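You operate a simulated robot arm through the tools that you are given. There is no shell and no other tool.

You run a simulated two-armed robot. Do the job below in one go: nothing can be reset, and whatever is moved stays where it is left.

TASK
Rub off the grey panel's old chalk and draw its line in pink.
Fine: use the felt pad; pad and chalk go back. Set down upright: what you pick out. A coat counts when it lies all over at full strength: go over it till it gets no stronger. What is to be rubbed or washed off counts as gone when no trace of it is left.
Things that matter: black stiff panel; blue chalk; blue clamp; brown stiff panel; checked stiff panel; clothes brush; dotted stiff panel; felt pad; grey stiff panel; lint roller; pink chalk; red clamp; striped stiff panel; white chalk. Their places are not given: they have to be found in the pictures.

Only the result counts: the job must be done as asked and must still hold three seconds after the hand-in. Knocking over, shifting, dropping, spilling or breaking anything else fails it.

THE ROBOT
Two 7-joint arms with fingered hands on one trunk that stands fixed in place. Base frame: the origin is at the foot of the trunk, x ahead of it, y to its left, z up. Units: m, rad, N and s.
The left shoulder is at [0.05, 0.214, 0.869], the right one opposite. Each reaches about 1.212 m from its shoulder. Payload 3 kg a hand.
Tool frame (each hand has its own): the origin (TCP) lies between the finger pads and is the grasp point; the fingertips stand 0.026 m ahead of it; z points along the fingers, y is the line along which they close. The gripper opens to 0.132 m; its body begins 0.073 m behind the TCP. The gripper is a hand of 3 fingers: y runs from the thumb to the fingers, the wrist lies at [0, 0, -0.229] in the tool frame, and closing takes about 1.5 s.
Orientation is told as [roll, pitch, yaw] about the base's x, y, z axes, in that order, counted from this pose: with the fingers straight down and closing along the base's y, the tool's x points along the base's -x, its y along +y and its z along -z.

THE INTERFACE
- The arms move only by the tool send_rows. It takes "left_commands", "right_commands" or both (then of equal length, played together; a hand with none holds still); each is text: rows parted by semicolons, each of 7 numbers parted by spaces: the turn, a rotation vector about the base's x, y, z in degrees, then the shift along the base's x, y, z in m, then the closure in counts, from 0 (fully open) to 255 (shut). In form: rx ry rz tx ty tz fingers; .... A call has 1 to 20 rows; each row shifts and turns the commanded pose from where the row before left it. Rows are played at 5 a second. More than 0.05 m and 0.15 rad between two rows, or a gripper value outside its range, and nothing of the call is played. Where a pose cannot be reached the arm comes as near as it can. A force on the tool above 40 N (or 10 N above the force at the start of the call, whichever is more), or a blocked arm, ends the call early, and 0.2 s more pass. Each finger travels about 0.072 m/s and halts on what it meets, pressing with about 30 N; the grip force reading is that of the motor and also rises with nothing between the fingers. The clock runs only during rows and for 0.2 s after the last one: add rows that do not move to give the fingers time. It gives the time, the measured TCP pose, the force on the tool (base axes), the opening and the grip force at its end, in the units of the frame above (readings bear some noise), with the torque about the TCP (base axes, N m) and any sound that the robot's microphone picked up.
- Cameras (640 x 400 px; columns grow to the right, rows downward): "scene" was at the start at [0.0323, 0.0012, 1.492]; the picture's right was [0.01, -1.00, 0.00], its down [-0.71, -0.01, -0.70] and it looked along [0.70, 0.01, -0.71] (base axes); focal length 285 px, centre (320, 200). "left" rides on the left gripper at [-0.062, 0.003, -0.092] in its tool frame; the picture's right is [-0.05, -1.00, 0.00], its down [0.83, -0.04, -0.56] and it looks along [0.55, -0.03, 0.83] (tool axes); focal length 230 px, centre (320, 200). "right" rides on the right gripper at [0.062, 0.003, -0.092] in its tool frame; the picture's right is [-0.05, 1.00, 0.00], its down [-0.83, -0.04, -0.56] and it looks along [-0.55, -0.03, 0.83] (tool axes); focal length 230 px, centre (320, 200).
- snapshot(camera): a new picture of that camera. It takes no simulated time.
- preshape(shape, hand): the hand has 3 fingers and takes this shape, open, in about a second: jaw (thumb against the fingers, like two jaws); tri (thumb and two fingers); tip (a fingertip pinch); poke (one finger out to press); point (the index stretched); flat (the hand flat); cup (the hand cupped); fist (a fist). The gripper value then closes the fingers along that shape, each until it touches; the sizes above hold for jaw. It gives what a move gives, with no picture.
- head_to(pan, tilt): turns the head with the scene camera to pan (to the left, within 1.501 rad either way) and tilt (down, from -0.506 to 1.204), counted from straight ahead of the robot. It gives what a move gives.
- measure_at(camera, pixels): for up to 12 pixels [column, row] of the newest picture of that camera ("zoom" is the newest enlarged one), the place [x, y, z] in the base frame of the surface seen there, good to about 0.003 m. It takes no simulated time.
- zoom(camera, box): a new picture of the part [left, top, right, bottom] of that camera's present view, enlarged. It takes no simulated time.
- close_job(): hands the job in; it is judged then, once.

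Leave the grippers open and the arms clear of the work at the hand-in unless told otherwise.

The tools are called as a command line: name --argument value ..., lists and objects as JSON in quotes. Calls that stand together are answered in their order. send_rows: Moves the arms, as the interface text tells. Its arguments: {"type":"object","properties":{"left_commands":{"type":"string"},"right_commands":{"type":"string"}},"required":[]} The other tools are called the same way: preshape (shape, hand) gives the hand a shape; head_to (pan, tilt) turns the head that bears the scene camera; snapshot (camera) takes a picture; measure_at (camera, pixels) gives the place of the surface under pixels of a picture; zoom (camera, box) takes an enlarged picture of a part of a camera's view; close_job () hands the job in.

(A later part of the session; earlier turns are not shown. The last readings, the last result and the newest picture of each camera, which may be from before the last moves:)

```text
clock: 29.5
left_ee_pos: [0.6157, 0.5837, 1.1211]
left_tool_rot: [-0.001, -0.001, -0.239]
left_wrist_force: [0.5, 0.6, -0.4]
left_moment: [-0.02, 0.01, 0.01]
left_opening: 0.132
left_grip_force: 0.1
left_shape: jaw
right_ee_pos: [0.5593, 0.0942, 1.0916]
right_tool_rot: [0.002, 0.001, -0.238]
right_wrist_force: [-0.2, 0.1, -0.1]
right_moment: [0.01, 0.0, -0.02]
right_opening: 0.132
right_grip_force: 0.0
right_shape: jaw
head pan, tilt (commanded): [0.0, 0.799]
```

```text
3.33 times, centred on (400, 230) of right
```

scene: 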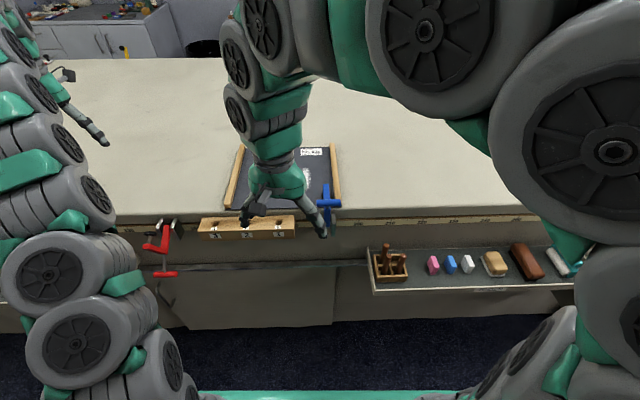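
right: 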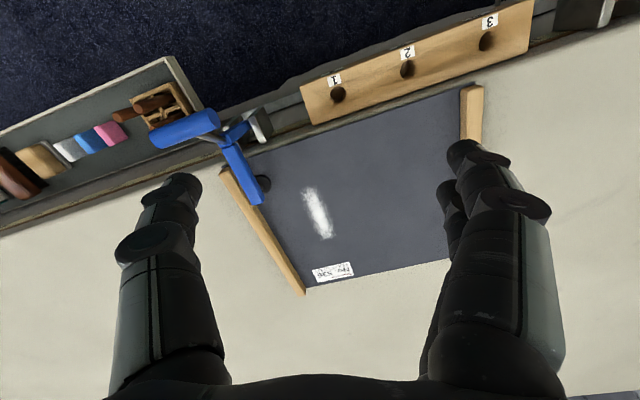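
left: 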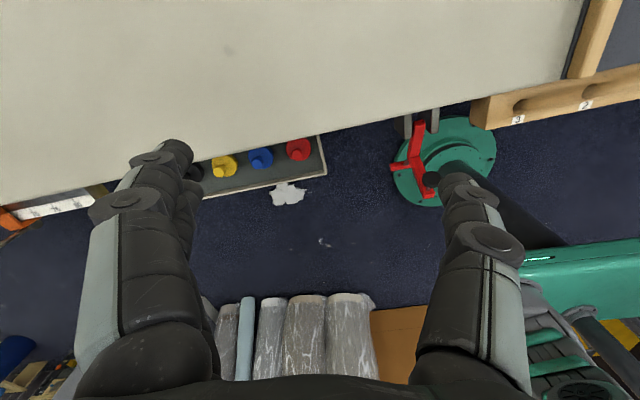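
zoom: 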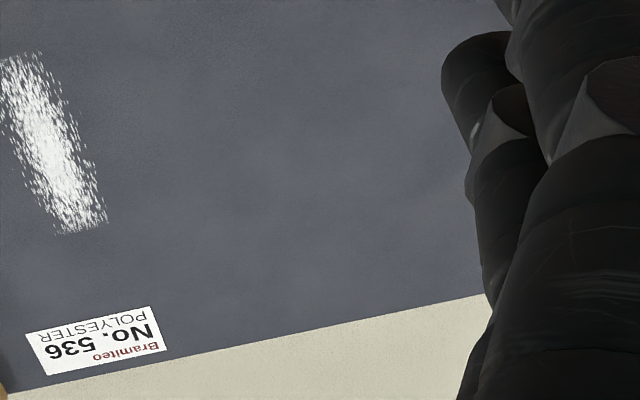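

The white old chalk is the only mark; I take that strip as the panel's line. I'll measure the chalk strip, the clamp and the batten precisely.

zoom --camera "right" --box '[280, 170, 360, 250]'

measure_at --camera "zoom" --pixels '[[225, 95], [300, 80], [325, 350], [400, 330], [260, 90], [360, 345], [310, 215], [75, 75], [40, 25], [130, 395], [40, 165], [5, 5]]'

measure_at --camera "right" --pixels '[[155, 135], [215, 118], [185, 127], [235, 150], [250, 195], [258, 205], [240, 128], [228, 170], [262, 183], [303, 292], [222, 172], [471, 90]]'

```text
5.00 times, centred on (320, 210) of right
```

zoom: 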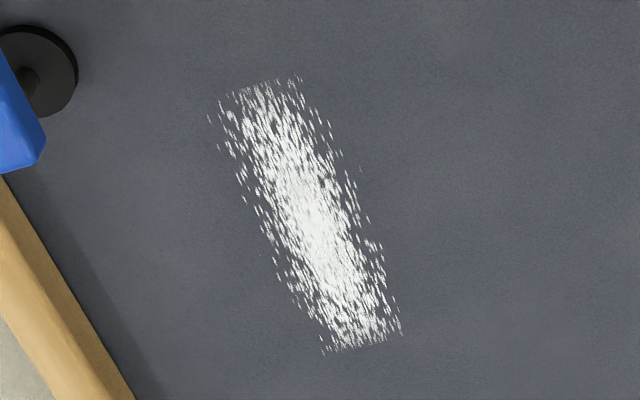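

```text
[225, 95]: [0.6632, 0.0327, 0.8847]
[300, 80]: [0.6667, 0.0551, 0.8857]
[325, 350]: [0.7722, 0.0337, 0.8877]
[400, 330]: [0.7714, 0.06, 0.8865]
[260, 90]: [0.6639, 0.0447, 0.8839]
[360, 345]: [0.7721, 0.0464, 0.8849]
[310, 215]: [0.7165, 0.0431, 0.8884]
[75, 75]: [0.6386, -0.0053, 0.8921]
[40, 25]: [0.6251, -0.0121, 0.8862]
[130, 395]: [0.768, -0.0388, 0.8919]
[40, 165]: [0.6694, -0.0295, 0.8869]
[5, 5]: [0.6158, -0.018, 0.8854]
```

```text
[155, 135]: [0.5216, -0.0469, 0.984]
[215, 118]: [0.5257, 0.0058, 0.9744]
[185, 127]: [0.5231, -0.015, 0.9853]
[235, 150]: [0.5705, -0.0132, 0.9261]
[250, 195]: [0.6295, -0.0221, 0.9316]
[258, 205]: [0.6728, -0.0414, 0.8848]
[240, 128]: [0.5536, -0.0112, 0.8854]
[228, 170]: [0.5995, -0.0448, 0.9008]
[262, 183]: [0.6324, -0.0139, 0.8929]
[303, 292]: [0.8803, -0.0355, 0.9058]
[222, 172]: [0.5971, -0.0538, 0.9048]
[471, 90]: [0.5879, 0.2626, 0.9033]
```

Line strip: x 0.663–0.772, y 0.032–0.058, centre about (0.717, 0.044) with top at z≈0.885. Clamp foot reaches y≈-0.005 at x≈0.63. Now I'll back the right hand out and go over the tray to see pad and chalk closely.

send_rows --right_commands "0 0 0 -0.045 0 0 0;0 0 0 -0.045 0 0 0;0 0 0 -0.045 0 0 0;0 0 0 -0.045 -0.01 0 0;0 0 0 -0.02 -0.045 0 0;0 0 0 0 -0.045 0 0;0 0 0 0 -0.045 0 0;0 0 0 0 -0.045 -0.01 0;0 0 0 0 -0.045 -0.01 0;0 0 0 0 -0.045 -0.01 0;0 0 0 0 -0.045 -0.01 0;0 0 0 0 -0.045 -0.01 0;0 0 0 0 -0.045 -0.01 0;0 0 0 0 -0.045 -0.01 0;0 0 0 0 0 0 0"

snapshot --camera "right"

zoom --camera "right" --box '[200, 60, 440, 210]'

```text
clock: 32.7
left_ee_pos: [0.616, 0.5825, 1.1199]
left_tool_rot: [-0.001, 0.0, -0.239]
left_wrist_force: [0.7, 0.0, 0.1]
left_moment: [0.01, -0.01, 0.02]
left_opening: 0.1319
left_grip_force: 0.0
left_shape: jaw
right_ee_pos: [0.3583, -0.3682, 1.0186]
right_tool_rot: [0.001, 0.0, -0.238]
right_wrist_force: [0.2, 0.7, 0.6]
right_moment: [0.01, -0.03, -0.02]
right_opening: 0.1319
right_grip_force: 0.0
right_shape: jaw
head pan, tilt (commanded): [0.0, 0.799]
```

```text
taken
```

right: 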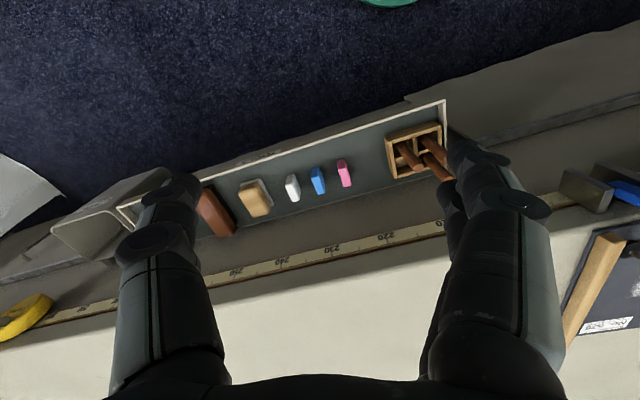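

```text
2.67 times, centred on (320, 135) of right
```

zoom: 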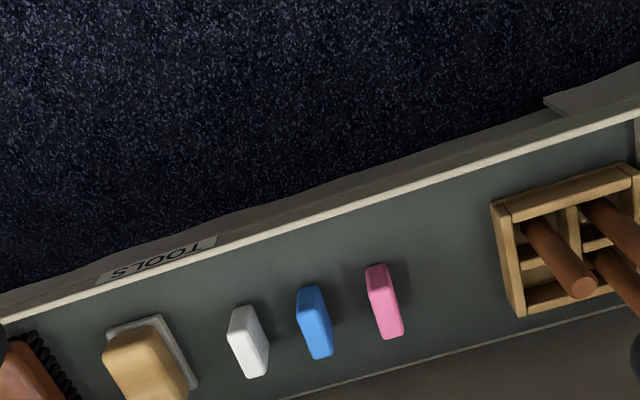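

The chalks lie as small blocks in the tray; pad is at about (0.52,-0.55). I'll turn the right hand's yaw to zero and come nearer for a precise view.

send_rows --right_commands "0 0 6.85 0 -0.03 -0.02 0;0 0 6.85 0 -0.03 -0.02 0;0 0 0 0 -0.03 -0.02 0;0 0 0 0 -0.02 -0.02 0;0 0 0 0 0 -0.02 0;0 0 0 0 0 0 0"

snapshot --camera "right"

zoom --camera "right" --box '[200, 80, 440, 230]'

```text
clock: 34.1
left_ee_pos: [0.6173, 0.5833, 1.1218]
left_tool_rot: [0.0, 0.0, -0.238]
left_wrist_force: [-0.1, 0.1, 0.2]
left_moment: [-0.01, 0.0, -0.01]
left_opening: 0.1318
left_grip_force: 0.0
left_shape: jaw
right_ee_pos: [0.3596, -0.4773, 0.9198]
right_tool_rot: [-0.001, 0.0, 0.0]
right_wrist_force: [-0.7, 0.7, 0.5]
right_moment: [0.0, -0.03, 0.01]
right_opening: 0.1319
right_grip_force: 0.1
right_shape: jaw
head pan, tilt (commanded): [0.0, 0.799]
```

```text
taken
```

right: 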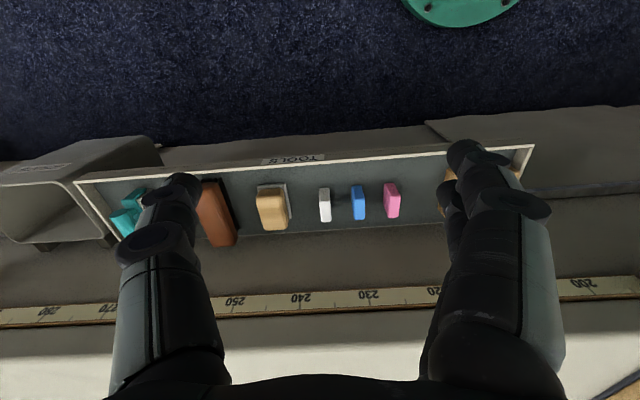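

```text
2.67 times, centred on (320, 155) of right
```

zoom: 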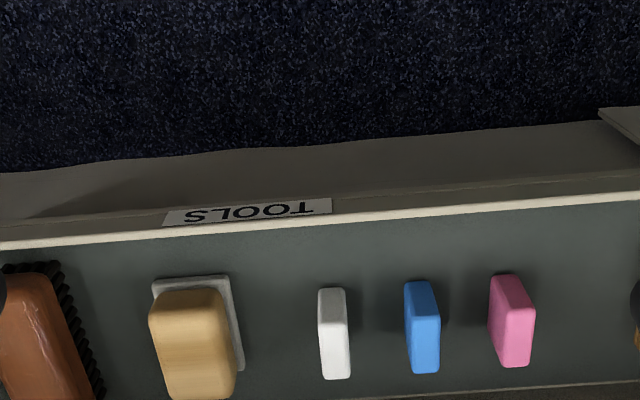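

Now I measure the pad and pink chalk corners from tight zooms.

zoom --camera "right" --box '[230, 165, 326, 245]'

measure_at --camera "zoom" --pixels '[[180, 150], [290, 145], [200, 330], [330, 330], [250, 230], [380, 130], [410, 250], [60, 200], [420, 100], [500, 300]]'

zoom --camera "right" --box '[345, 165, 425, 232]'

measure_at --camera "zoom" --pixels '[[330, 150], [420, 160], [350, 330], [440, 330], [400, 240], [370, 360], [460, 250], [300, 250], [150, 240], [250, 100], [500, 200], [150, 60]]'

```text
5.00 times, centred on (278, 205) of right
```

zoom: 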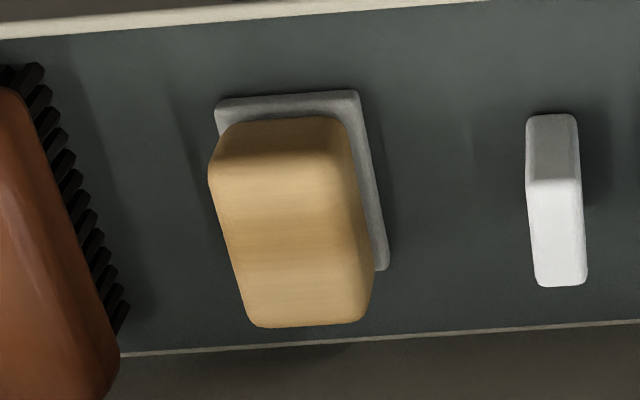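

```text
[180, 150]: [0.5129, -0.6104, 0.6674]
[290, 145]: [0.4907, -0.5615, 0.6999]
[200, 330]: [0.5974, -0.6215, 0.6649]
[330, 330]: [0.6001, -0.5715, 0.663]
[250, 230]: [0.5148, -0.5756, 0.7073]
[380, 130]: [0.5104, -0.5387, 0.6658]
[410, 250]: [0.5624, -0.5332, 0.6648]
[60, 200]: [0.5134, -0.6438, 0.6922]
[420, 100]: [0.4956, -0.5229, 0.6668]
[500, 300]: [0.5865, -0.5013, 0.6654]
```

```text
5.97 times, centred on (385, 198) of right
```

zoom: 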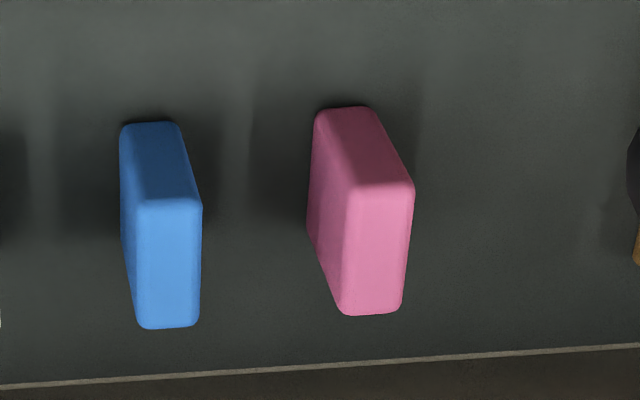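

```text
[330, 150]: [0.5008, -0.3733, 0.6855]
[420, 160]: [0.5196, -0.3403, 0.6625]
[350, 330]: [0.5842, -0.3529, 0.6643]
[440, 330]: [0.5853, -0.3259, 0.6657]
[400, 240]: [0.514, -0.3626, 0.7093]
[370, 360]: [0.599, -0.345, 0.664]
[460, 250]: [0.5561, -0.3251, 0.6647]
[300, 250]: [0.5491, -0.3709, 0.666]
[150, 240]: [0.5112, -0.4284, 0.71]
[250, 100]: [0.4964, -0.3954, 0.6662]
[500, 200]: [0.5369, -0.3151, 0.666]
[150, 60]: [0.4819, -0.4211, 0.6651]
```

Tray floor is z≈0.665, pad top ≈0.708, chalk top ≈0.709. I'll take more edge points on the pad, tray lip and neighbours.

zoom --camera "right" --box '[214, 165, 342, 245]'

measure_at --camera "zoom" --pixels '[[222, 185], [340, 185], [262, 318], [358, 318], [225, 108], [350, 98], [378, 260], [540, 185], [575, 185], [545, 275], [580, 275], [110, 300]]'

measure_at --camera "right" --pixels '[[100, 182], [300, 165], [500, 151], [120, 240], [232, 248], [300, 243], [440, 230], [215, 185], [235, 240], [300, 290], [300, 320], [450, 300]]'

```text
5.00 times, centred on (278, 205) of right
```

zoom: 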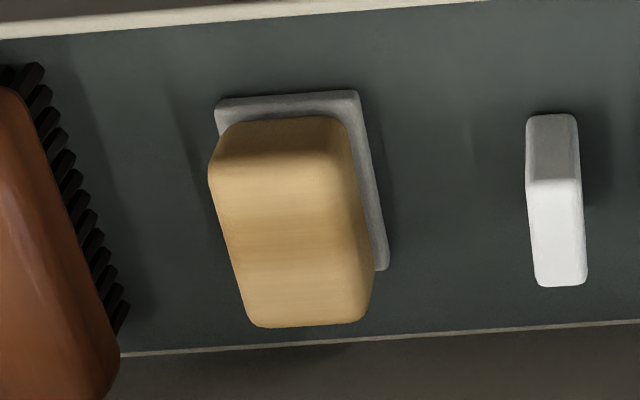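

```text
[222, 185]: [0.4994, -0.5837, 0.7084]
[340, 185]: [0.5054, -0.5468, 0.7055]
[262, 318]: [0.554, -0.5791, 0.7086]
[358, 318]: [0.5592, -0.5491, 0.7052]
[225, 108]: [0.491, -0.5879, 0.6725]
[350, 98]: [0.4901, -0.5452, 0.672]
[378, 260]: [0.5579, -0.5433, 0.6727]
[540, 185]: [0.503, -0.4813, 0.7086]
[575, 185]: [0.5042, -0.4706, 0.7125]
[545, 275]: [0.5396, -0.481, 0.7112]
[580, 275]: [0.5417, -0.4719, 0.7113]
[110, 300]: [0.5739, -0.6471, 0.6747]
```

```text
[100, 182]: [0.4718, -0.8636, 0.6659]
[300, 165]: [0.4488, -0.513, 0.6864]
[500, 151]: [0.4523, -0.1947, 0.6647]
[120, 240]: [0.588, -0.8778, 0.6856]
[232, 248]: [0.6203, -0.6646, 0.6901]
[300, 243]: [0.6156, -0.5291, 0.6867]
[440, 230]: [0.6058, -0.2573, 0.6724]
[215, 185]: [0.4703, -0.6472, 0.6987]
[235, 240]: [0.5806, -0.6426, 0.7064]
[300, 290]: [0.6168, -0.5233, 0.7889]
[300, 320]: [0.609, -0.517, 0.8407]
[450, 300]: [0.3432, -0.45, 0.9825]
```

Pad: block about 0.064×0.042 m, centre ≈(0.528,-0.565), felt base ≈0.075×0.048, yaw ≈0. I need the bench edge position to keep the hand clear, so I measure down the rows at the bench front.

measure_at --camera "right" --pixels '[[300, 300], [300, 308], [300, 314], [300, 322], [300, 328], [300, 334], [300, 340], [300, 346], [300, 352], [300, 360]]'

measure_at --camera "scene" --pixels '[[405, 205], [405, 210], [405, 214], [405, 218], [405, 222], [405, 228], [405, 235], [405, 245]]'

```text
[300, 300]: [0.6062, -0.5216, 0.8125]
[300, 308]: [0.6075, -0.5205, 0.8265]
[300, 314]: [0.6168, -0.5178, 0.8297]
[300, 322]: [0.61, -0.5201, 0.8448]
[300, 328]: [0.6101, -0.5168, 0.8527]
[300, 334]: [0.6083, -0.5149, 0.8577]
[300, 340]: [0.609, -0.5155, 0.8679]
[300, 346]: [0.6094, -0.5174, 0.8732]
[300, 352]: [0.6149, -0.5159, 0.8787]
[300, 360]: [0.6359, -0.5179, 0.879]
```

```text
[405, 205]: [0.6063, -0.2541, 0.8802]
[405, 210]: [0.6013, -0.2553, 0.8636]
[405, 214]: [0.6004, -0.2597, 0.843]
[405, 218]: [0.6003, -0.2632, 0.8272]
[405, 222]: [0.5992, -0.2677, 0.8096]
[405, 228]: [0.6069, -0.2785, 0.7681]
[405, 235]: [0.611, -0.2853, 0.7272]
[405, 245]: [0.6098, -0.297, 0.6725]
```

The bench front is at x≈0.605, leaving room for a vertical hand at x=0.528. I'll part-close the right fingers to 90 counts and go above the pad at z≈0.85.

send_rows --right_commands "0 0 0 0.0336 -0.0176 0 30;0 0 0 0.0336 -0.0176 0 60;0 0 0 0.0336 -0.0176 -0.01 90;0 0 0 0.0336 -0.0176 -0.03 90;0 0 0 0.0336 -0.0176 -0.03 90;0 0 0 0 0 0 90;0 0 0 0 0 0 90"

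snapshot --camera "right"

head_to --pan -0.5 --tilt 0.95

snapshot --camera "scene"

```text
clock: 35.7
left_ee_pos: [0.616, 0.583, 1.1214]
left_tool_rot: [-0.002, -0.001, -0.24]
left_wrist_force: [-0.2, 0.6, -0.2]
left_moment: [-0.02, -0.03, 0.01]
left_opening: 0.1318
left_grip_force: 0.0
left_shape: jaw
right_ee_pos: [0.5295, -0.5614, 0.8491]
right_tool_rot: [0.001, 0.0, -0.001]
right_wrist_force: [-0.4, -0.6, -0.5]
right_moment: [-0.02, 0.0, 0.02]
right_opening: 0.0857
right_grip_force: 0.0
right_shape: jaw
head pan, tilt (commanded): [0.0, 0.799]
```

```text
taken
```

right: 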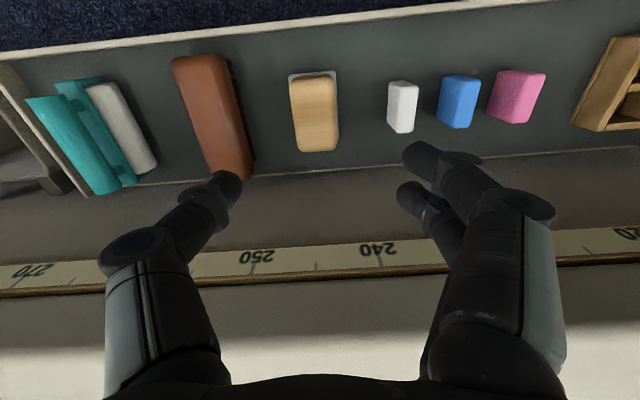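

```text
clock: 36.7
left_ee_pos: [0.6157, 0.5836, 1.1214]
left_tool_rot: [-0.001, 0.0, -0.24]
left_wrist_force: [-0.2, 0.5, -0.1]
left_moment: [0.03, 0.02, -0.01]
left_opening: 0.1315
left_grip_force: 0.1
left_shape: jaw
right_ee_pos: [0.5303, -0.5608, 0.8488]
right_tool_rot: [0.0, 0.001, 0.0]
right_wrist_force: [-0.9, -0.5, -1.1]
right_moment: [0.03, 0.01, -0.02]
right_opening: 0.0857
right_grip_force: 0.1
right_shape: jaw
head pan, tilt (commanded): [-0.499, 0.949]
```

```text
taken
```

scene: 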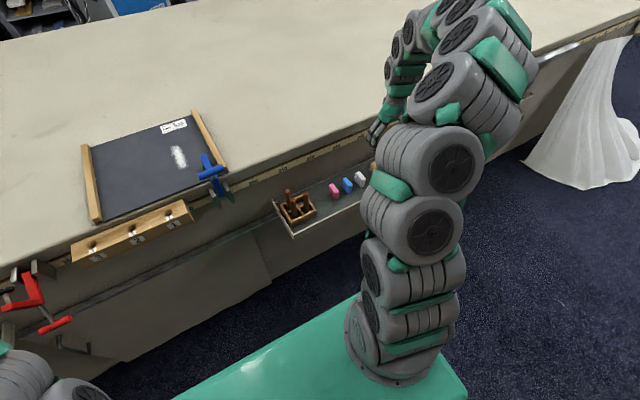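

The opening reads 0.0857. The view is now steeper; I measure the pad again along with its neighbours and the three chalks.

zoom --camera "right" --box '[256, 60, 384, 140]'

measure_at --camera "zoom" --pixels '[[180, 100], [390, 90], [180, 250], [400, 240], [290, 200], [160, 90], [400, 75], [280, 58], [185, 395], [400, 390]]'

measure_at --camera "right" --pixels '[[300, 145], [333, 145], [240, 100], [250, 165], [392, 90], [395, 125], [445, 85], [460, 80], [500, 78], [518, 80], [540, 80], [515, 115]]'

```text
5.00 times, centred on (320, 100) of right
```

zoom: 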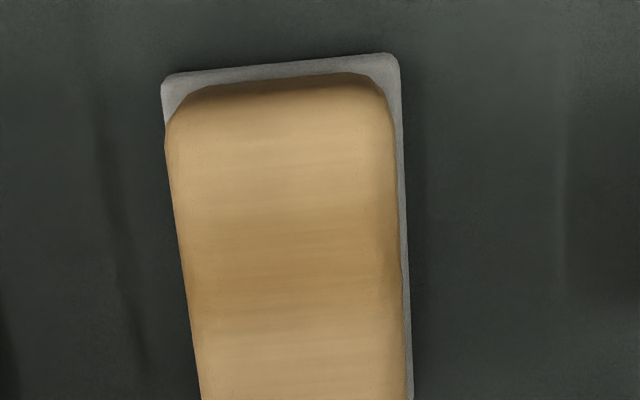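

```text
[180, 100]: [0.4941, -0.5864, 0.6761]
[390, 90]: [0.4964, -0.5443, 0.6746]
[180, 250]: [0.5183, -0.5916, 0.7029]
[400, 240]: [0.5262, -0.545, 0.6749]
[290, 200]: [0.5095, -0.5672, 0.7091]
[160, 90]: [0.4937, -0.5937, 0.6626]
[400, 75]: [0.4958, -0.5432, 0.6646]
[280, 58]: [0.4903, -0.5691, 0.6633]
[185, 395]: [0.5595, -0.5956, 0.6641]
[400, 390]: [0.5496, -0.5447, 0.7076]
```

```text
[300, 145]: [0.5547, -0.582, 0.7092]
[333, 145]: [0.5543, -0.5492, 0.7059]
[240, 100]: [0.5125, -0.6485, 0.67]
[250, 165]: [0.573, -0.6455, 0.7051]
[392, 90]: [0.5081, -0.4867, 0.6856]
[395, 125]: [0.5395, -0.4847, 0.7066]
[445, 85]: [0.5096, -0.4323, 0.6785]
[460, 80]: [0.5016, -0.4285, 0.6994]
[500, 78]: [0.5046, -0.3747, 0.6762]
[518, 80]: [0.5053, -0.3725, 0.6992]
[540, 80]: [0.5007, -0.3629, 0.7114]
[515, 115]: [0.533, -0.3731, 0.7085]
```

Pad centre y≈-0.567. I shift 6 mm to -y and descend to TCP z≈0.715, still with fingers at 90.

send_rows --right_commands "0 0 0 -0.002 -0.006 -0.03 90;0 0 0 0 0 -0.035 90;0 0 0 0 0 -0.035 90;0 0 0 0 0 -0.033 90;0 0 0 0 0 0 90"

snapshot --camera "right"

```text
clock: 37.9
left_ee_pos: [0.6157, 0.5823, 1.121]
left_tool_rot: [-0.001, 0.001, -0.239]
left_wrist_force: [-0.9, 0.4, 0.8]
left_moment: [-0.01, 0.0, 0.01]
left_opening: 0.1316
left_grip_force: 0.0
left_shape: jaw
right_ee_pos: [0.5265, -0.568, 0.7158]
right_tool_rot: [0.002, -0.001, 0.0]
right_wrist_force: [0.4, 0.1, -0.4]
right_moment: [0.01, 0.02, 0.01]
right_opening: 0.0855
right_grip_force: 0.0
right_shape: jaw
head pan, tilt (commanded): [-0.499, 0.949]
```

```text
taken
```

right: 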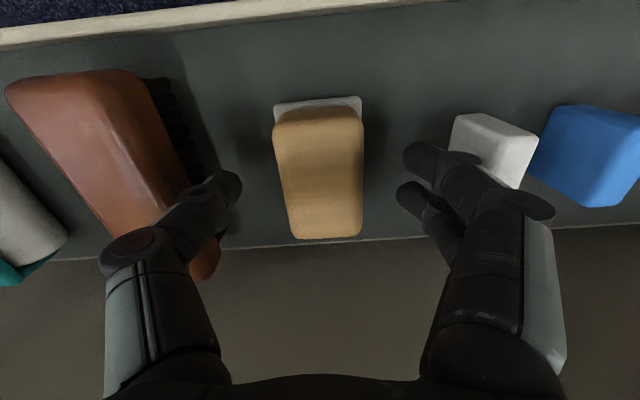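

Fingers are centred around the pad. I lower 13 mm more and close.

send_rows --right_commands "0 0 0 0 0 -0.013 90;0 0 0 0 0 0 110;0 0 0 0 0 0 130;0 0 0 0 0 0 150;0 0 0 0 0 0 170;0 0 0 0 0 0 190;0 0 0 0 0 0 220;0 0 0 0 0 0 255;0 0 0 0 0 0 255;0 0 0 0 0 0 255"

snapshot --camera "right"

```text
clock: 40.1
left_ee_pos: [0.6174, 0.5825, 1.1223]
left_tool_rot: [0.002, -0.001, -0.239]
left_wrist_force: [0.3, -0.1, -0.6]
left_moment: [0.0, 0.03, -0.02]
left_opening: 0.1318
left_grip_force: 0.0
left_shape: jaw
right_ee_pos: [0.5272, -0.5689, 0.7026]
right_tool_rot: [-0.001, 0.001, 0.0]
right_wrist_force: [-0.5, 0.9, -0.2]
right_moment: [0.03, 0.0, 0.0]
right_opening: 0.0375
right_grip_force: 29.9
right_shape: jaw
head pan, tilt (commanded): [-0.499, 0.949]
```

```text
taken
```

right: 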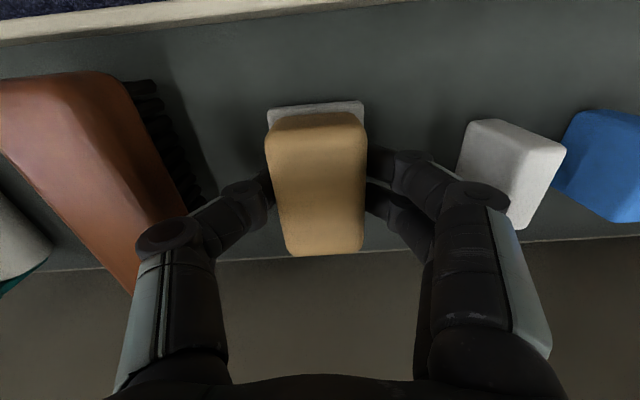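

The pad is gripped (opening 0.0375, 29.9). Pad base is 0.0376 below the TCP. I lift straight up to z≈1.06.

send_rows --right_commands "0 0 0 0 0 0.01 255;0 0 0 0 0 0.02 255;0 0 0 0 0 0.03 255;0 0 0 0 0 0.04 255;0 0 0 0 0 0.04 255;0 0 0 0 0 0.04 255;0 0 0 0 0 0.045 255;0 0 0 0 0 0.045 255;0 0 0 0 0 0.045 255;0 0 0 0 0 0.045 255;0 0 0 0 0 0 255"

snapshot --camera "right"

```text
clock: 42.5
left_ee_pos: [0.6161, 0.5835, 1.1212]
left_tool_rot: [-0.001, 0.0, -0.239]
left_wrist_force: [0.6, -0.3, -0.8]
left_moment: [0.01, 0.0, -0.03]
left_opening: 0.132
left_grip_force: 0.2
left_shape: jaw
right_ee_pos: [0.5265, -0.5668, 1.0643]
right_tool_rot: [0.001, -0.001, -0.001]
right_wrist_force: [-0.5, -0.2, -0.4]
right_moment: [0.02, 0.01, 0.0]
right_opening: 0.0378
right_grip_force: 29.3
right_shape: jaw
head pan, tilt (commanded): [-0.499, 0.949]
```

```text
taken
```

right: 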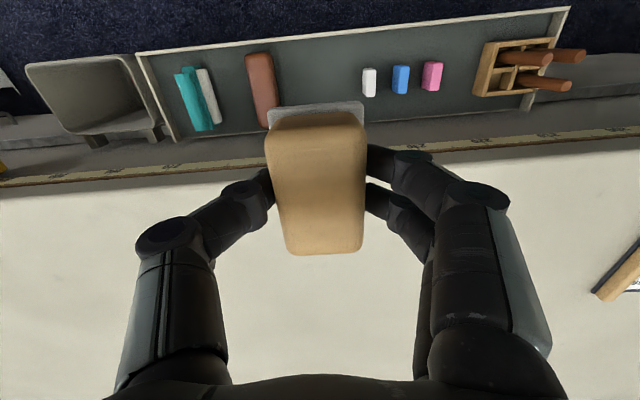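

The pad is held firmly. I carry it at z≈1.064 over the bench to above the chalk strip (0.72, 0.046).

send_rows --right_commands "0 0 0 0.03 0.02 0 255;0 0 0 0.03 0.03 0 255;0 0 0 0.03 0.035 0 255;0 0 0 0.03 0.035 0 255;0 0 0 0.03 0.035 0 255;0 0 0 0.03 0.035 0 255;0 0 0 0.0135 0.045 0 255;0 0 0 0 0.045 0 255;0 0 0 0 0.045 0 255;0 0 0 0 0.045 0 255;0 0 0 0 0.045 0 255;0 0 0 0 0.045 0 255;0 0 0 0 0.045 0 255;0 0 0 0 0.045 0 255;0 0 0 0 0.045 0 255;0 0 0 0 0.027 0 255;0 0 0 0 0 0 255"

snapshot --camera "right"

head_to --pan 0.0 --tilt 0.8

snapshot --camera "scene"

```text
clock: 46.1
left_ee_pos: [0.6151, 0.5833, 1.1216]
left_tool_rot: [0.001, -0.001, -0.239]
left_wrist_force: [-0.4, 0.0, 0.6]
left_moment: [0.03, 0.04, -0.01]
left_opening: 0.1319
left_grip_force: 0.0
left_shape: jaw
right_ee_pos: [0.7192, 0.0515, 1.0646]
right_tool_rot: [0.0, -0.003, -0.001]
right_wrist_force: [-0.2, -0.8, -1.0]
right_moment: [0.02, -0.02, 0.0]
right_opening: 0.0373
right_grip_force: 29.9
right_shape: jaw
head pan, tilt (commanded): [-0.499, 0.949]
```

```text
taken
```

right: 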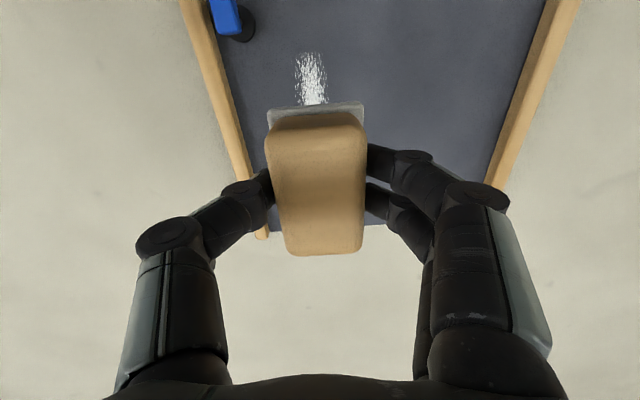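

```text
clock: 47.0
left_ee_pos: [0.6157, 0.5824, 1.121]
left_tool_rot: [0.001, 0.002, -0.239]
left_wrist_force: [-0.2, -0.1, 0.1]
left_moment: [0.03, 0.0, -0.02]
left_opening: 0.1319
left_grip_force: 0.0
left_shape: jaw
right_ee_pos: [0.7182, 0.0518, 1.0642]
right_tool_rot: [0.0, 0.001, 0.001]
right_wrist_force: [0.3, 0.3, -0.8]
right_moment: [0.01, 0.01, 0.03]
right_opening: 0.0376
right_grip_force: 30.0
right_shape: jaw
head pan, tilt (commanded): [0.0, 0.799]
```

```text
taken
```

scene: 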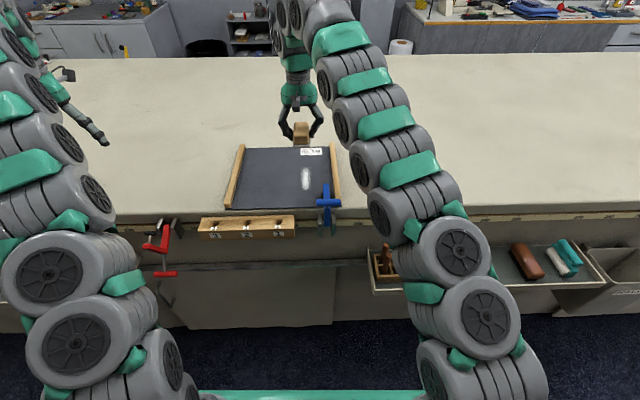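

I descend over the strip to just above the panel (TCP z≈0.930), shifting y by -5 mm.

send_rows --right_commands "0 0 0 0 -0.005 -0.03 255;0 0 0 0 0 -0.035 255;0 0 0 0 0 -0.035 255;0 0 0 0 0 -0.024 255;0 0 0 0 0 -0.01 255;0 0 0 0 0 0 255"

snapshot --camera "right"

zoom --camera "scene" --box '[220, 80, 380, 230]'

```text
clock: 48.4
left_ee_pos: [0.6155, 0.5827, 1.1208]
left_tool_rot: [0.0, 0.0, -0.237]
left_wrist_force: [0.0, 0.2, 1.2]
left_moment: [-0.02, 0.01, -0.02]
left_opening: 0.1317
left_grip_force: 0.0
left_shape: jaw
right_ee_pos: [0.7184, 0.0478, 0.9302]
right_tool_rot: [0.0, 0.0, -0.001]
right_wrist_force: [0.6, 0.0, -0.8]
right_moment: [0.01, 0.0, 0.01]
right_opening: 0.0373
right_grip_force: 29.9
right_shape: jaw
head pan, tilt (commanded): [0.0, 0.799]
```

```text
taken
```

right: 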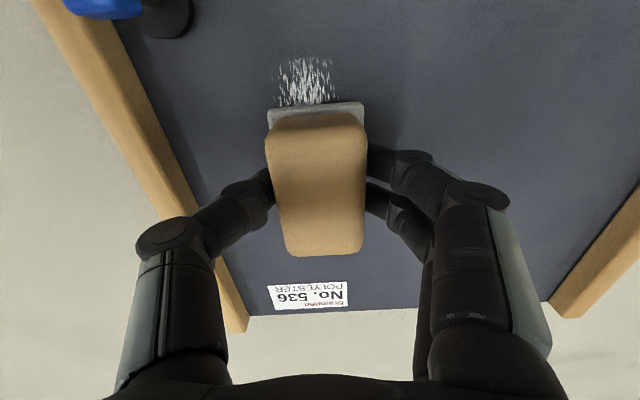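

```text
2.67 times, centred on (300, 155) of scene
```

zoom: 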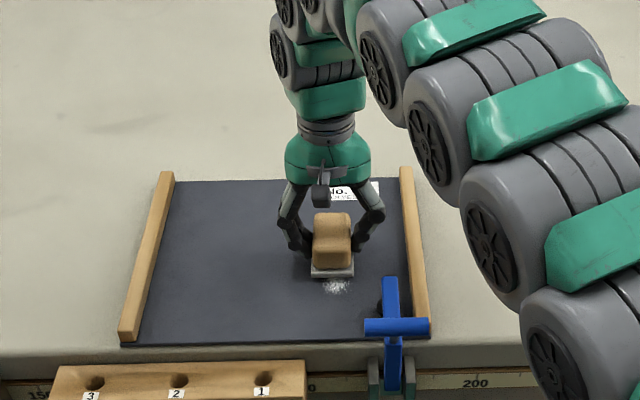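

Close above the panel; the pad sits some 4 mm too far to +y. I shift and lower gently until contact.

send_rows --right_commands "0 0 0 0 -0.004 -0.002 255;0 0 0 0 0 -0.002 255;0 0 0 0 0 -0.002 255;0 0 0 0 0 -0.002 255;0 0 0 0 0 0 255"

```text
clock: 49.6
left_ee_pos: [0.6151, 0.5826, 1.1208]
left_tool_rot: [0.0, -0.001, -0.24]
left_wrist_force: [0.1, 0.8, 0.2]
left_moment: [-0.01, 0.02, 0.0]
left_opening: 0.1319
left_grip_force: 0.1
left_shape: jaw
right_ee_pos: [0.7202, 0.0432, 0.923]
right_tool_rot: [0.001, -0.003, 0.0]
right_wrist_force: [-1.0, -0.2, 13.4]
right_moment: [0.01, 0.01, 0.03]
right_opening: 0.0376
right_grip_force: 29.8
right_shape: jaw
head pan, tilt (commanded): [0.0, 0.799]
```

Contact with 13 N on the panel. I rub back and forth along x between 0.68 and 0.76.

send_rows --right_commands "0 0 0 0.02 0 0 255;0 0 0 0.02 0 0 255;0 0 0 -0.02 0 0 255;0 0 0 -0.02 0 0 255;0 0 0 -0.02 0 0 255;0 0 0 -0.02 0 0 255;0 0 0 0.02 0 0 255;0 0 0 0.02 0 0 255;0 0 0 0.02 0 0 255;0 0 0 0.02 0 0 255;0 0 0 -0.02 0 0 255;0 0 0 -0.02 0 0 255;0 0 0 -0.02 0 0 255;0 0 0 -0.02 0 0 255;0 0 0 0.02 0 0 255;0 0 0 0.02 0 0 255;0 0 0 0.02 0 0 255;0 0 0 0.02 0 0 255"

snapshot --camera "right"

zoom --camera "scene" --box '[260, 130, 350, 215]'

```text
clock: 53.4
left_ee_pos: [0.6159, 0.5831, 1.121]
left_tool_rot: [-0.001, -0.001, -0.241]
left_wrist_force: [0.3, 0.5, -0.7]
left_moment: [-0.02, 0.05, 0.0]
left_opening: 0.1318
left_grip_force: 0.1
left_shape: jaw
right_ee_pos: [0.7576, 0.044, 0.9243]
right_tool_rot: [0.001, -0.001, 0.0]
right_wrist_force: [0.1, -0.3, -0.1]
right_moment: [0.05, 0.01, -0.01]
right_opening: 0.0384
right_grip_force: 30.1
right_shape: jaw
head pan, tilt (commanded): [0.0, 0.799]
```

```text
taken
```

right: 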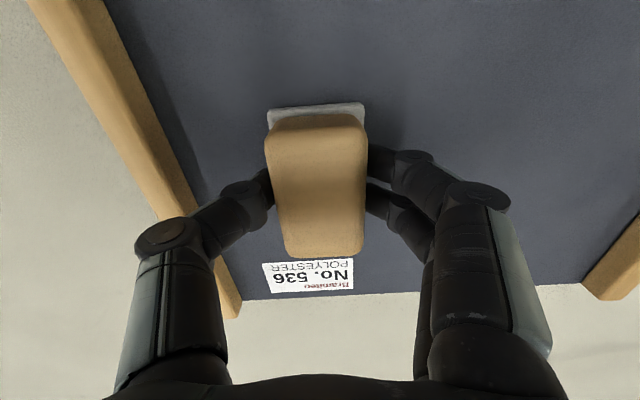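

```text
4.71 times, centred on (305, 172) of scene
```

zoom: 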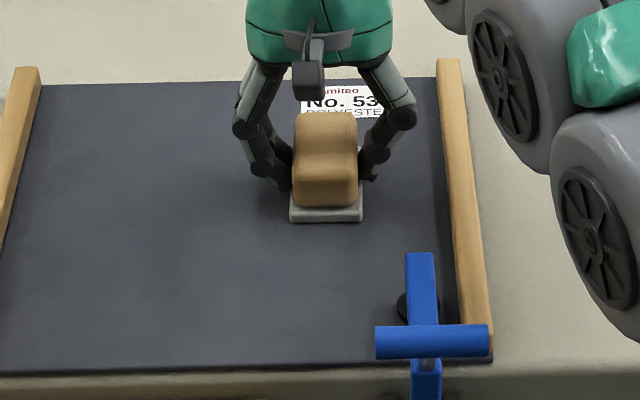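

The near part of the chalk is gone. Pressure has faded to about zero, so I lower 1.5 mm and rub again with small sideways shifts.

send_rows --right_commands "0 0 0 0 0 -0.0015 255;0 0 0 0 0 0 255"

```text
clock: 54.0
left_ee_pos: [0.6155, 0.5834, 1.1213]
left_tool_rot: [0.001, 0.0, -0.24]
left_wrist_force: [-0.3, 0.6, 0.4]
left_moment: [-0.03, 0.04, 0.0]
left_opening: 0.132
left_grip_force: 0.0
left_shape: jaw
right_ee_pos: [0.7581, 0.0447, 0.9216]
right_tool_rot: [0.0, -0.001, 0.0]
right_wrist_force: [-2.3, -1.6, 15.3]
right_moment: [0.06, 0.03, 0.03]
right_opening: 0.0386
right_grip_force: 29.9
right_shape: jaw
head pan, tilt (commanded): [0.0, 0.799]
```

send_rows --right_commands "0 0 0 0.01 -0.004 0 255;0 0 0 -0.02 0 0 255;0 0 0 -0.02 0 0 255;0 0 0 -0.02 0 0 255;0 0 0 -0.02 0 0 255;0 0 0 0 0.008 0 255;0 0 0 0.02 0 0 255;0 0 0 0.02 0 0 255;0 0 0 0.02 0 0 255;0 0 0 0.02 0 0 255;0 0 0 0 -0.004 0 255;0 0 0 -0.02 0 0 255;0 0 0 -0.02 0 0 255;0 0 0 -0.02 0 0 255;0 0 0 -0.02 0 0 255"

send_rows --right_commands "0 0 0 0 0 0.02 255;0 0 0 0 0 0.04 255;0 0 0 0 0 0.04 255;0 0 0 0.04 0.02 0.02 255;0 0 0 0.04 0.03 0 255;0 0 0 0.04 0.03 0 255;0 0 0 0 0 0 255"

snapshot --camera "right"

zoom --camera "scene" --box '[260, 130, 350, 215]'

```text
clock: 57.2
left_ee_pos: [0.616, 0.5822, 1.1213]
left_tool_rot: [0.0, -0.001, -0.24]
left_wrist_force: [-0.8, 0.4, -0.6]
left_moment: [0.01, 0.03, 0.03]
left_opening: 0.1318
left_grip_force: 0.0
left_shape: jaw
right_ee_pos: [0.6891, 0.0426, 0.9217]
right_tool_rot: [0.001, 0.001, -0.001]
right_wrist_force: [-0.6, -0.6, -0.5]
right_moment: [0.02, -0.02, 0.02]
right_opening: 0.0394
right_grip_force: 30.2
right_shape: jaw
head pan, tilt (commanded): [0.0, 0.799]
```

```text
clock: 58.8
left_ee_pos: [0.6161, 0.5831, 1.1212]
left_tool_rot: [0.001, 0.001, -0.239]
left_wrist_force: [0.5, -0.2, 0.4]
left_moment: [0.0, 0.03, -0.05]
left_opening: 0.1317
left_grip_force: 0.0
left_shape: jaw
right_ee_pos: [0.7385, 0.0719, 1.025]
right_tool_rot: [0.0, -0.001, -0.001]
right_wrist_force: [-0.5, -0.2, -0.5]
right_moment: [0.03, 0.0, 0.01]
right_opening: 0.0393
right_grip_force: 29.6
right_shape: jaw
right hand out of reach, approached as far as the arm can: row 5, 6
head pan, tilt (commanded): [0.0, 0.799]
```

```text
taken
```

right: 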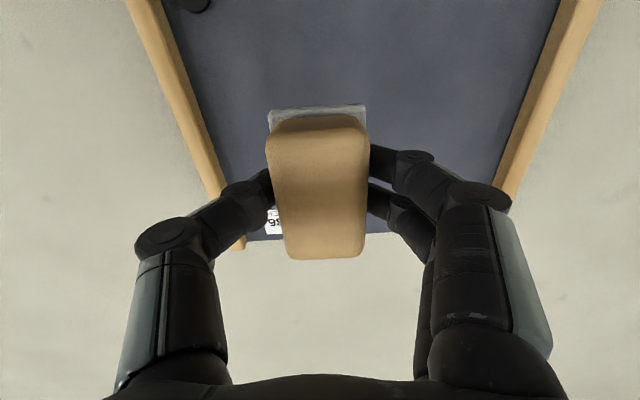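

```text
4.71 times, centred on (305, 172) of scene
```

zoom: 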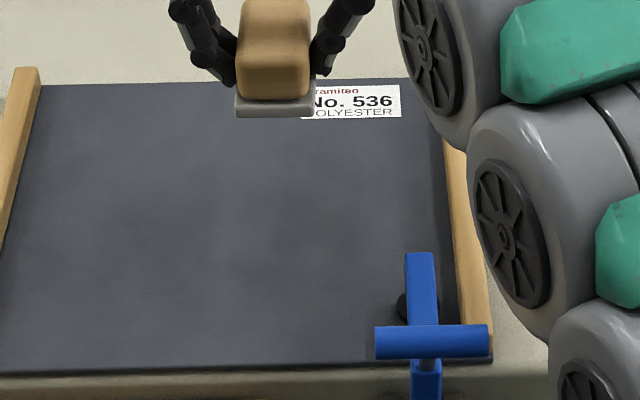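

The strip appears clean. I zoom in tight on the strip to look for any trace.

zoom --camera "scene" --box '[285, 155, 335, 200]'

send_rows --right_commands "0 0 0 -0.04 -0.03 0 255;0 0 0 -0.04 -0.03 0 255;0 0 0 -0.02 -0.04 0.01 255;0 0 0 0 -0.045 0.01 255;0 0 0 0 -0.045 0.01 255;0 0 0 0 0 0 255"

snapshot --camera "scene"

zoom --camera "scene" --box '[285, 155, 335, 200]'

```text
8.89 times, centred on (310, 178) of scene
```

zoom: 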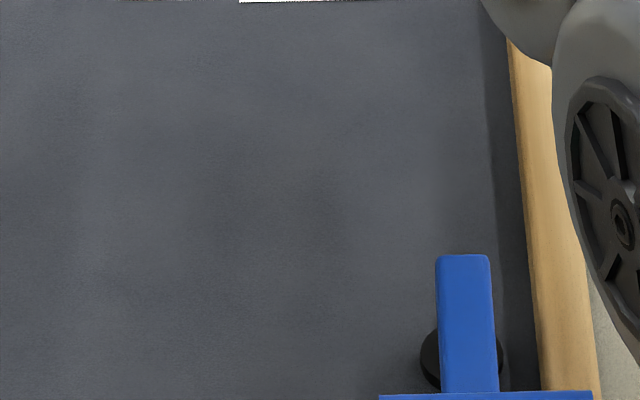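

```text
clock: 60.2
left_ee_pos: [0.6149, 0.5819, 1.1213]
left_tool_rot: [0.0, 0.001, -0.239]
left_wrist_force: [0.3, -1.1, -0.2]
left_moment: [0.0, -0.01, 0.0]
left_opening: 0.1321
left_grip_force: 0.2
left_shape: jaw
right_ee_pos: [0.6355, -0.1177, 1.0513]
right_tool_rot: [0.0, 0.0, 0.0]
right_wrist_force: [0.2, -0.5, -0.9]
right_moment: [-0.01, 0.02, 0.02]
right_opening: 0.039
right_grip_force: 30.0
right_shape: jaw
head pan, tilt (commanded): [0.0, 0.799]
```

```text
taken
```

scene: 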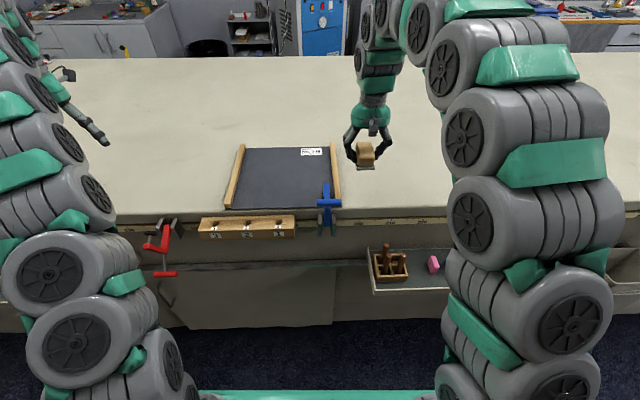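

```text
8.89 times, centred on (310, 178) of scene
```

zoom: 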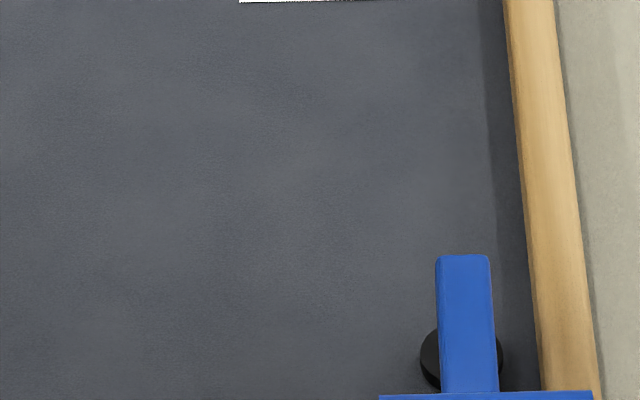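

The panel is clean and its label and clamp are where they were. Now I carry the pad back over its place in the tray.

send_rows --right_commands "0 0 0 0 -0.041 0.005 255;0 0 0 0 -0.041 0.005 255;0 0 0 0 -0.041 0 255;0 0 0 -0.0136 -0.041 0 255;0 0 0 -0.0136 -0.041 0 255;0 0 0 -0.0136 -0.041 0 255;0 0 0 -0.0136 -0.041 0 255;0 0 0 -0.0136 -0.041 0 255;0 0 0 -0.0136 -0.041 0 255;0 0 0 -0.0136 -0.041 0 255;0 0 0 -0.0136 -0.041 0 255;0 0 0 0 0 0 255;0 0 0 0 0 0 255"

snapshot --camera "right"

```text
clock: 63.0
left_ee_pos: [0.6161, 0.5824, 1.1205]
left_tool_rot: [0.0, -0.001, -0.241]
left_wrist_force: [-0.5, -0.4, 0.2]
left_moment: [0.03, 0.0, 0.0]
left_opening: 0.1318
left_grip_force: 0.1
left_shape: jaw
right_ee_pos: [0.5279, -0.5665, 1.0613]
right_tool_rot: [0.001, -0.001, 0.0]
right_wrist_force: [-0.5, 0.5, -1.3]
right_moment: [-0.01, -0.01, 0.02]
right_opening: 0.0392
right_grip_force: 30.6
right_shape: jaw
head pan, tilt (commanded): [0.0, 0.799]
```

```text
taken
```

right: 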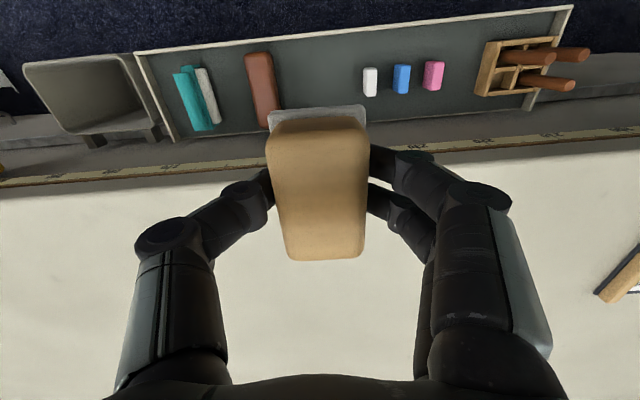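

Over the pad's place at y≈-0.567. I descend to z≈0.72.

send_rows --right_commands "0 0 0 0 -0.002 -0.04 255;0 0 0 0 0 -0.045 255;0 0 0 0 0 -0.045 255;0 0 0 0 0 -0.045 255;0 0 0 0 0 -0.045 255;0 0 0 0 0 -0.045 255;0 0 0 0 0 -0.04 255;0 0 0 0 0 -0.02 255;0 0 0 0 0 -0.015 255;0 0 0 0 0 0 255;0 0 0 0 0 0 255"

snapshot --camera "right"

```text
clock: 65.4
left_ee_pos: [0.6157, 0.5828, 1.1214]
left_tool_rot: [-0.001, 0.001, -0.238]
left_wrist_force: [-1.3, -0.6, 0.1]
left_moment: [0.0, -0.01, -0.01]
left_opening: 0.1315
left_grip_force: 0.1
left_shape: jaw
right_ee_pos: [0.5267, -0.5704, 0.7228]
right_tool_rot: [0.0, 0.0, 0.0]
right_wrist_force: [0.3, 0.3, 0.3]
right_moment: [0.02, -0.03, 0.03]
right_opening: 0.0391
right_grip_force: 29.9
right_shape: jaw
head pan, tilt (commanded): [0.0, 0.799]
```

```text
taken
```

right: 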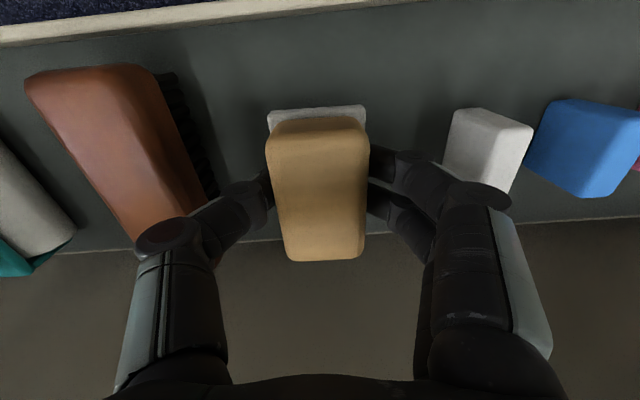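

I lower in small steps until light contact.

send_rows --right_commands "0 0 0 0 0.001 -0.006 255;0 0 0 0 0 -0.006 255;0 0 0 0 0 -0.005 255;0 0 0 0 0 -0.002 255;0 0 0 0 0 -0.0015 255;0 0 0 0 0 0 255"

```text
clock: 66.8
left_ee_pos: [0.6163, 0.5827, 1.1204]
left_tool_rot: [0.001, 0.0, -0.239]
left_wrist_force: [-0.7, 0.3, -0.2]
left_moment: [0.01, -0.02, 0.0]
left_opening: 0.132
left_grip_force: 0.0
left_shape: jaw
right_ee_pos: [0.5265, -0.5686, 0.7023]
right_tool_rot: [-0.001, 0.0, 0.0]
right_wrist_force: [-0.7, 0.3, -0.9]
right_moment: [0.0, 0.0, -0.03]
right_opening: 0.0393
right_grip_force: 30.3
right_shape: jaw
head pan, tilt (commanded): [0.0, 0.799]
```

send_rows --right_commands "0 0 0 0 0 -0.001 255;0 0 0 0 0 -0.001 255;0 0 0 0 0 0 255"

```text
clock: 67.6
left_ee_pos: [0.6162, 0.5838, 1.1204]
left_tool_rot: [0.0, 0.0, -0.239]
left_wrist_force: [0.2, 0.9, 0.2]
left_moment: [0.0, -0.03, 0.02]
left_opening: 0.1318
left_grip_force: 0.1
left_shape: jaw
right_ee_pos: [0.5272, -0.5691, 0.7013]
right_tool_rot: [0.0, -0.001, 0.001]
right_wrist_force: [0.4, 0.2, -1.0]
right_moment: [0.0, -0.02, 0.0]
right_opening: 0.039
right_grip_force: 31.1
right_shape: jaw
head pan, tilt (commanded): [0.0, 0.799]
```

No contact yet; I keep lowering by millimetres.

send_rows --right_commands "0 0 0 0 0 -0.001 255;0 0 0 0 0 -0.001 255;0 0 0 0 0 0 255"

```text
clock: 68.4
left_ee_pos: [0.6157, 0.5842, 1.1214]
left_tool_rot: [0.0, 0.0, -0.237]
left_wrist_force: [-0.7, 0.0, 0.7]
left_moment: [-0.01, 0.0, 0.01]
left_opening: 0.1318
left_grip_force: 0.1
left_shape: jaw
right_ee_pos: [0.5282, -0.5704, 0.6982]
right_tool_rot: [0.0, -0.002, 0.0]
right_wrist_force: [-4.8, 2.2, 26.4]
right_moment: [0.28, 0.08, 0.0]
right_opening: 0.0394
right_grip_force: 30.3
right_shape: jaw
head pan, tilt (commanded): [0.0, 0.799]
```

Contact (26 N). I back off 1 mm and open the fingers to 90 counts, then rise.

send_rows --right_commands "0 0 0 0 0 0.0015 255;0 0 0 0 0 0 200;0 0 0 0 0 0 170;0 0 0 0 0 0 150;0 0 0 0 0 0 130;0 0 0 0 0 0 110;0 0 0 0 0 0 95;0 0 0 0 0 0 90;0 0 0 0 0 0 90"

snapshot --camera "right"

```text
clock: 70.4
left_ee_pos: [0.615, 0.5841, 1.1213]
left_tool_rot: [0.0, 0.0, -0.24]
left_wrist_force: [0.9, 0.1, -0.4]
left_moment: [0.01, 0.01, 0.0]
left_opening: 0.1317
left_grip_force: 0.1
left_shape: jaw
right_ee_pos: [0.5263, -0.5686, 0.7]
right_tool_rot: [0.001, 0.0, 0.0]
right_wrist_force: [0.1, 1.0, 0.1]
right_moment: [0.01, 0.01, 0.0]
right_opening: 0.0849
right_grip_force: 0.1
right_shape: jaw
head pan, tilt (commanded): [0.0, 0.799]
```

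```text
taken
```

right: 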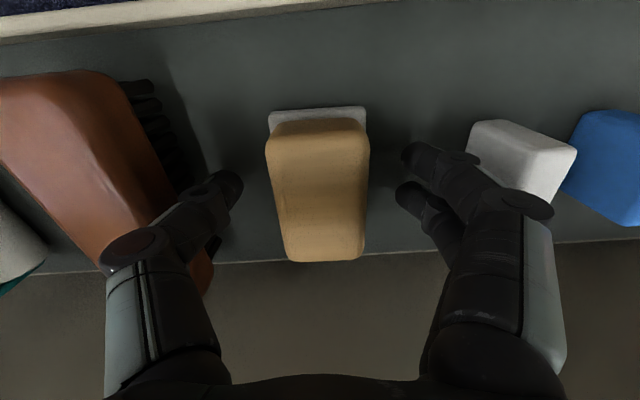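

The pad stands free. I rise straight up to z≈0.85 and check.

send_rows --right_commands "0 0 0 0 0 0.02 90;0 0 0 0 0 0.03 90;0 0 0 0 0 0.04 90;0 0 0 0 0 0.04 90;0 0 0 0 0 0.03 90;0 0 0 0 0 0 90"

snapshot --camera "right"

measure_at --camera "right" --pixels '[[315, 110], [320, 76], [312, 140]]'

```text
clock: 71.8
left_ee_pos: [0.6157, 0.5836, 1.1219]
left_tool_rot: [0.0, 0.002, -0.237]
left_wrist_force: [0.2, 0.4, -0.4]
left_moment: [0.03, -0.01, 0.02]
left_opening: 0.1318
left_grip_force: 0.0
left_shape: jaw
right_ee_pos: [0.5298, -0.5699, 0.861]
right_tool_rot: [0.001, 0.0, -0.001]
right_wrist_force: [0.6, -0.4, -0.4]
right_moment: [-0.02, 0.0, 0.03]
right_opening: 0.0849
right_grip_force: 0.0
right_shape: jaw
head pan, tilt (commanded): [0.0, 0.799]
```

```text
taken
```

right: 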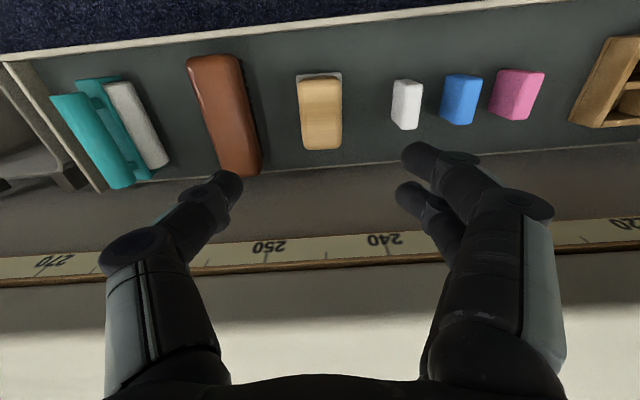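

```text
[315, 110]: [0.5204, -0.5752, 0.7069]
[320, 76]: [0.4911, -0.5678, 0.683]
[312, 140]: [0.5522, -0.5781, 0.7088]
```

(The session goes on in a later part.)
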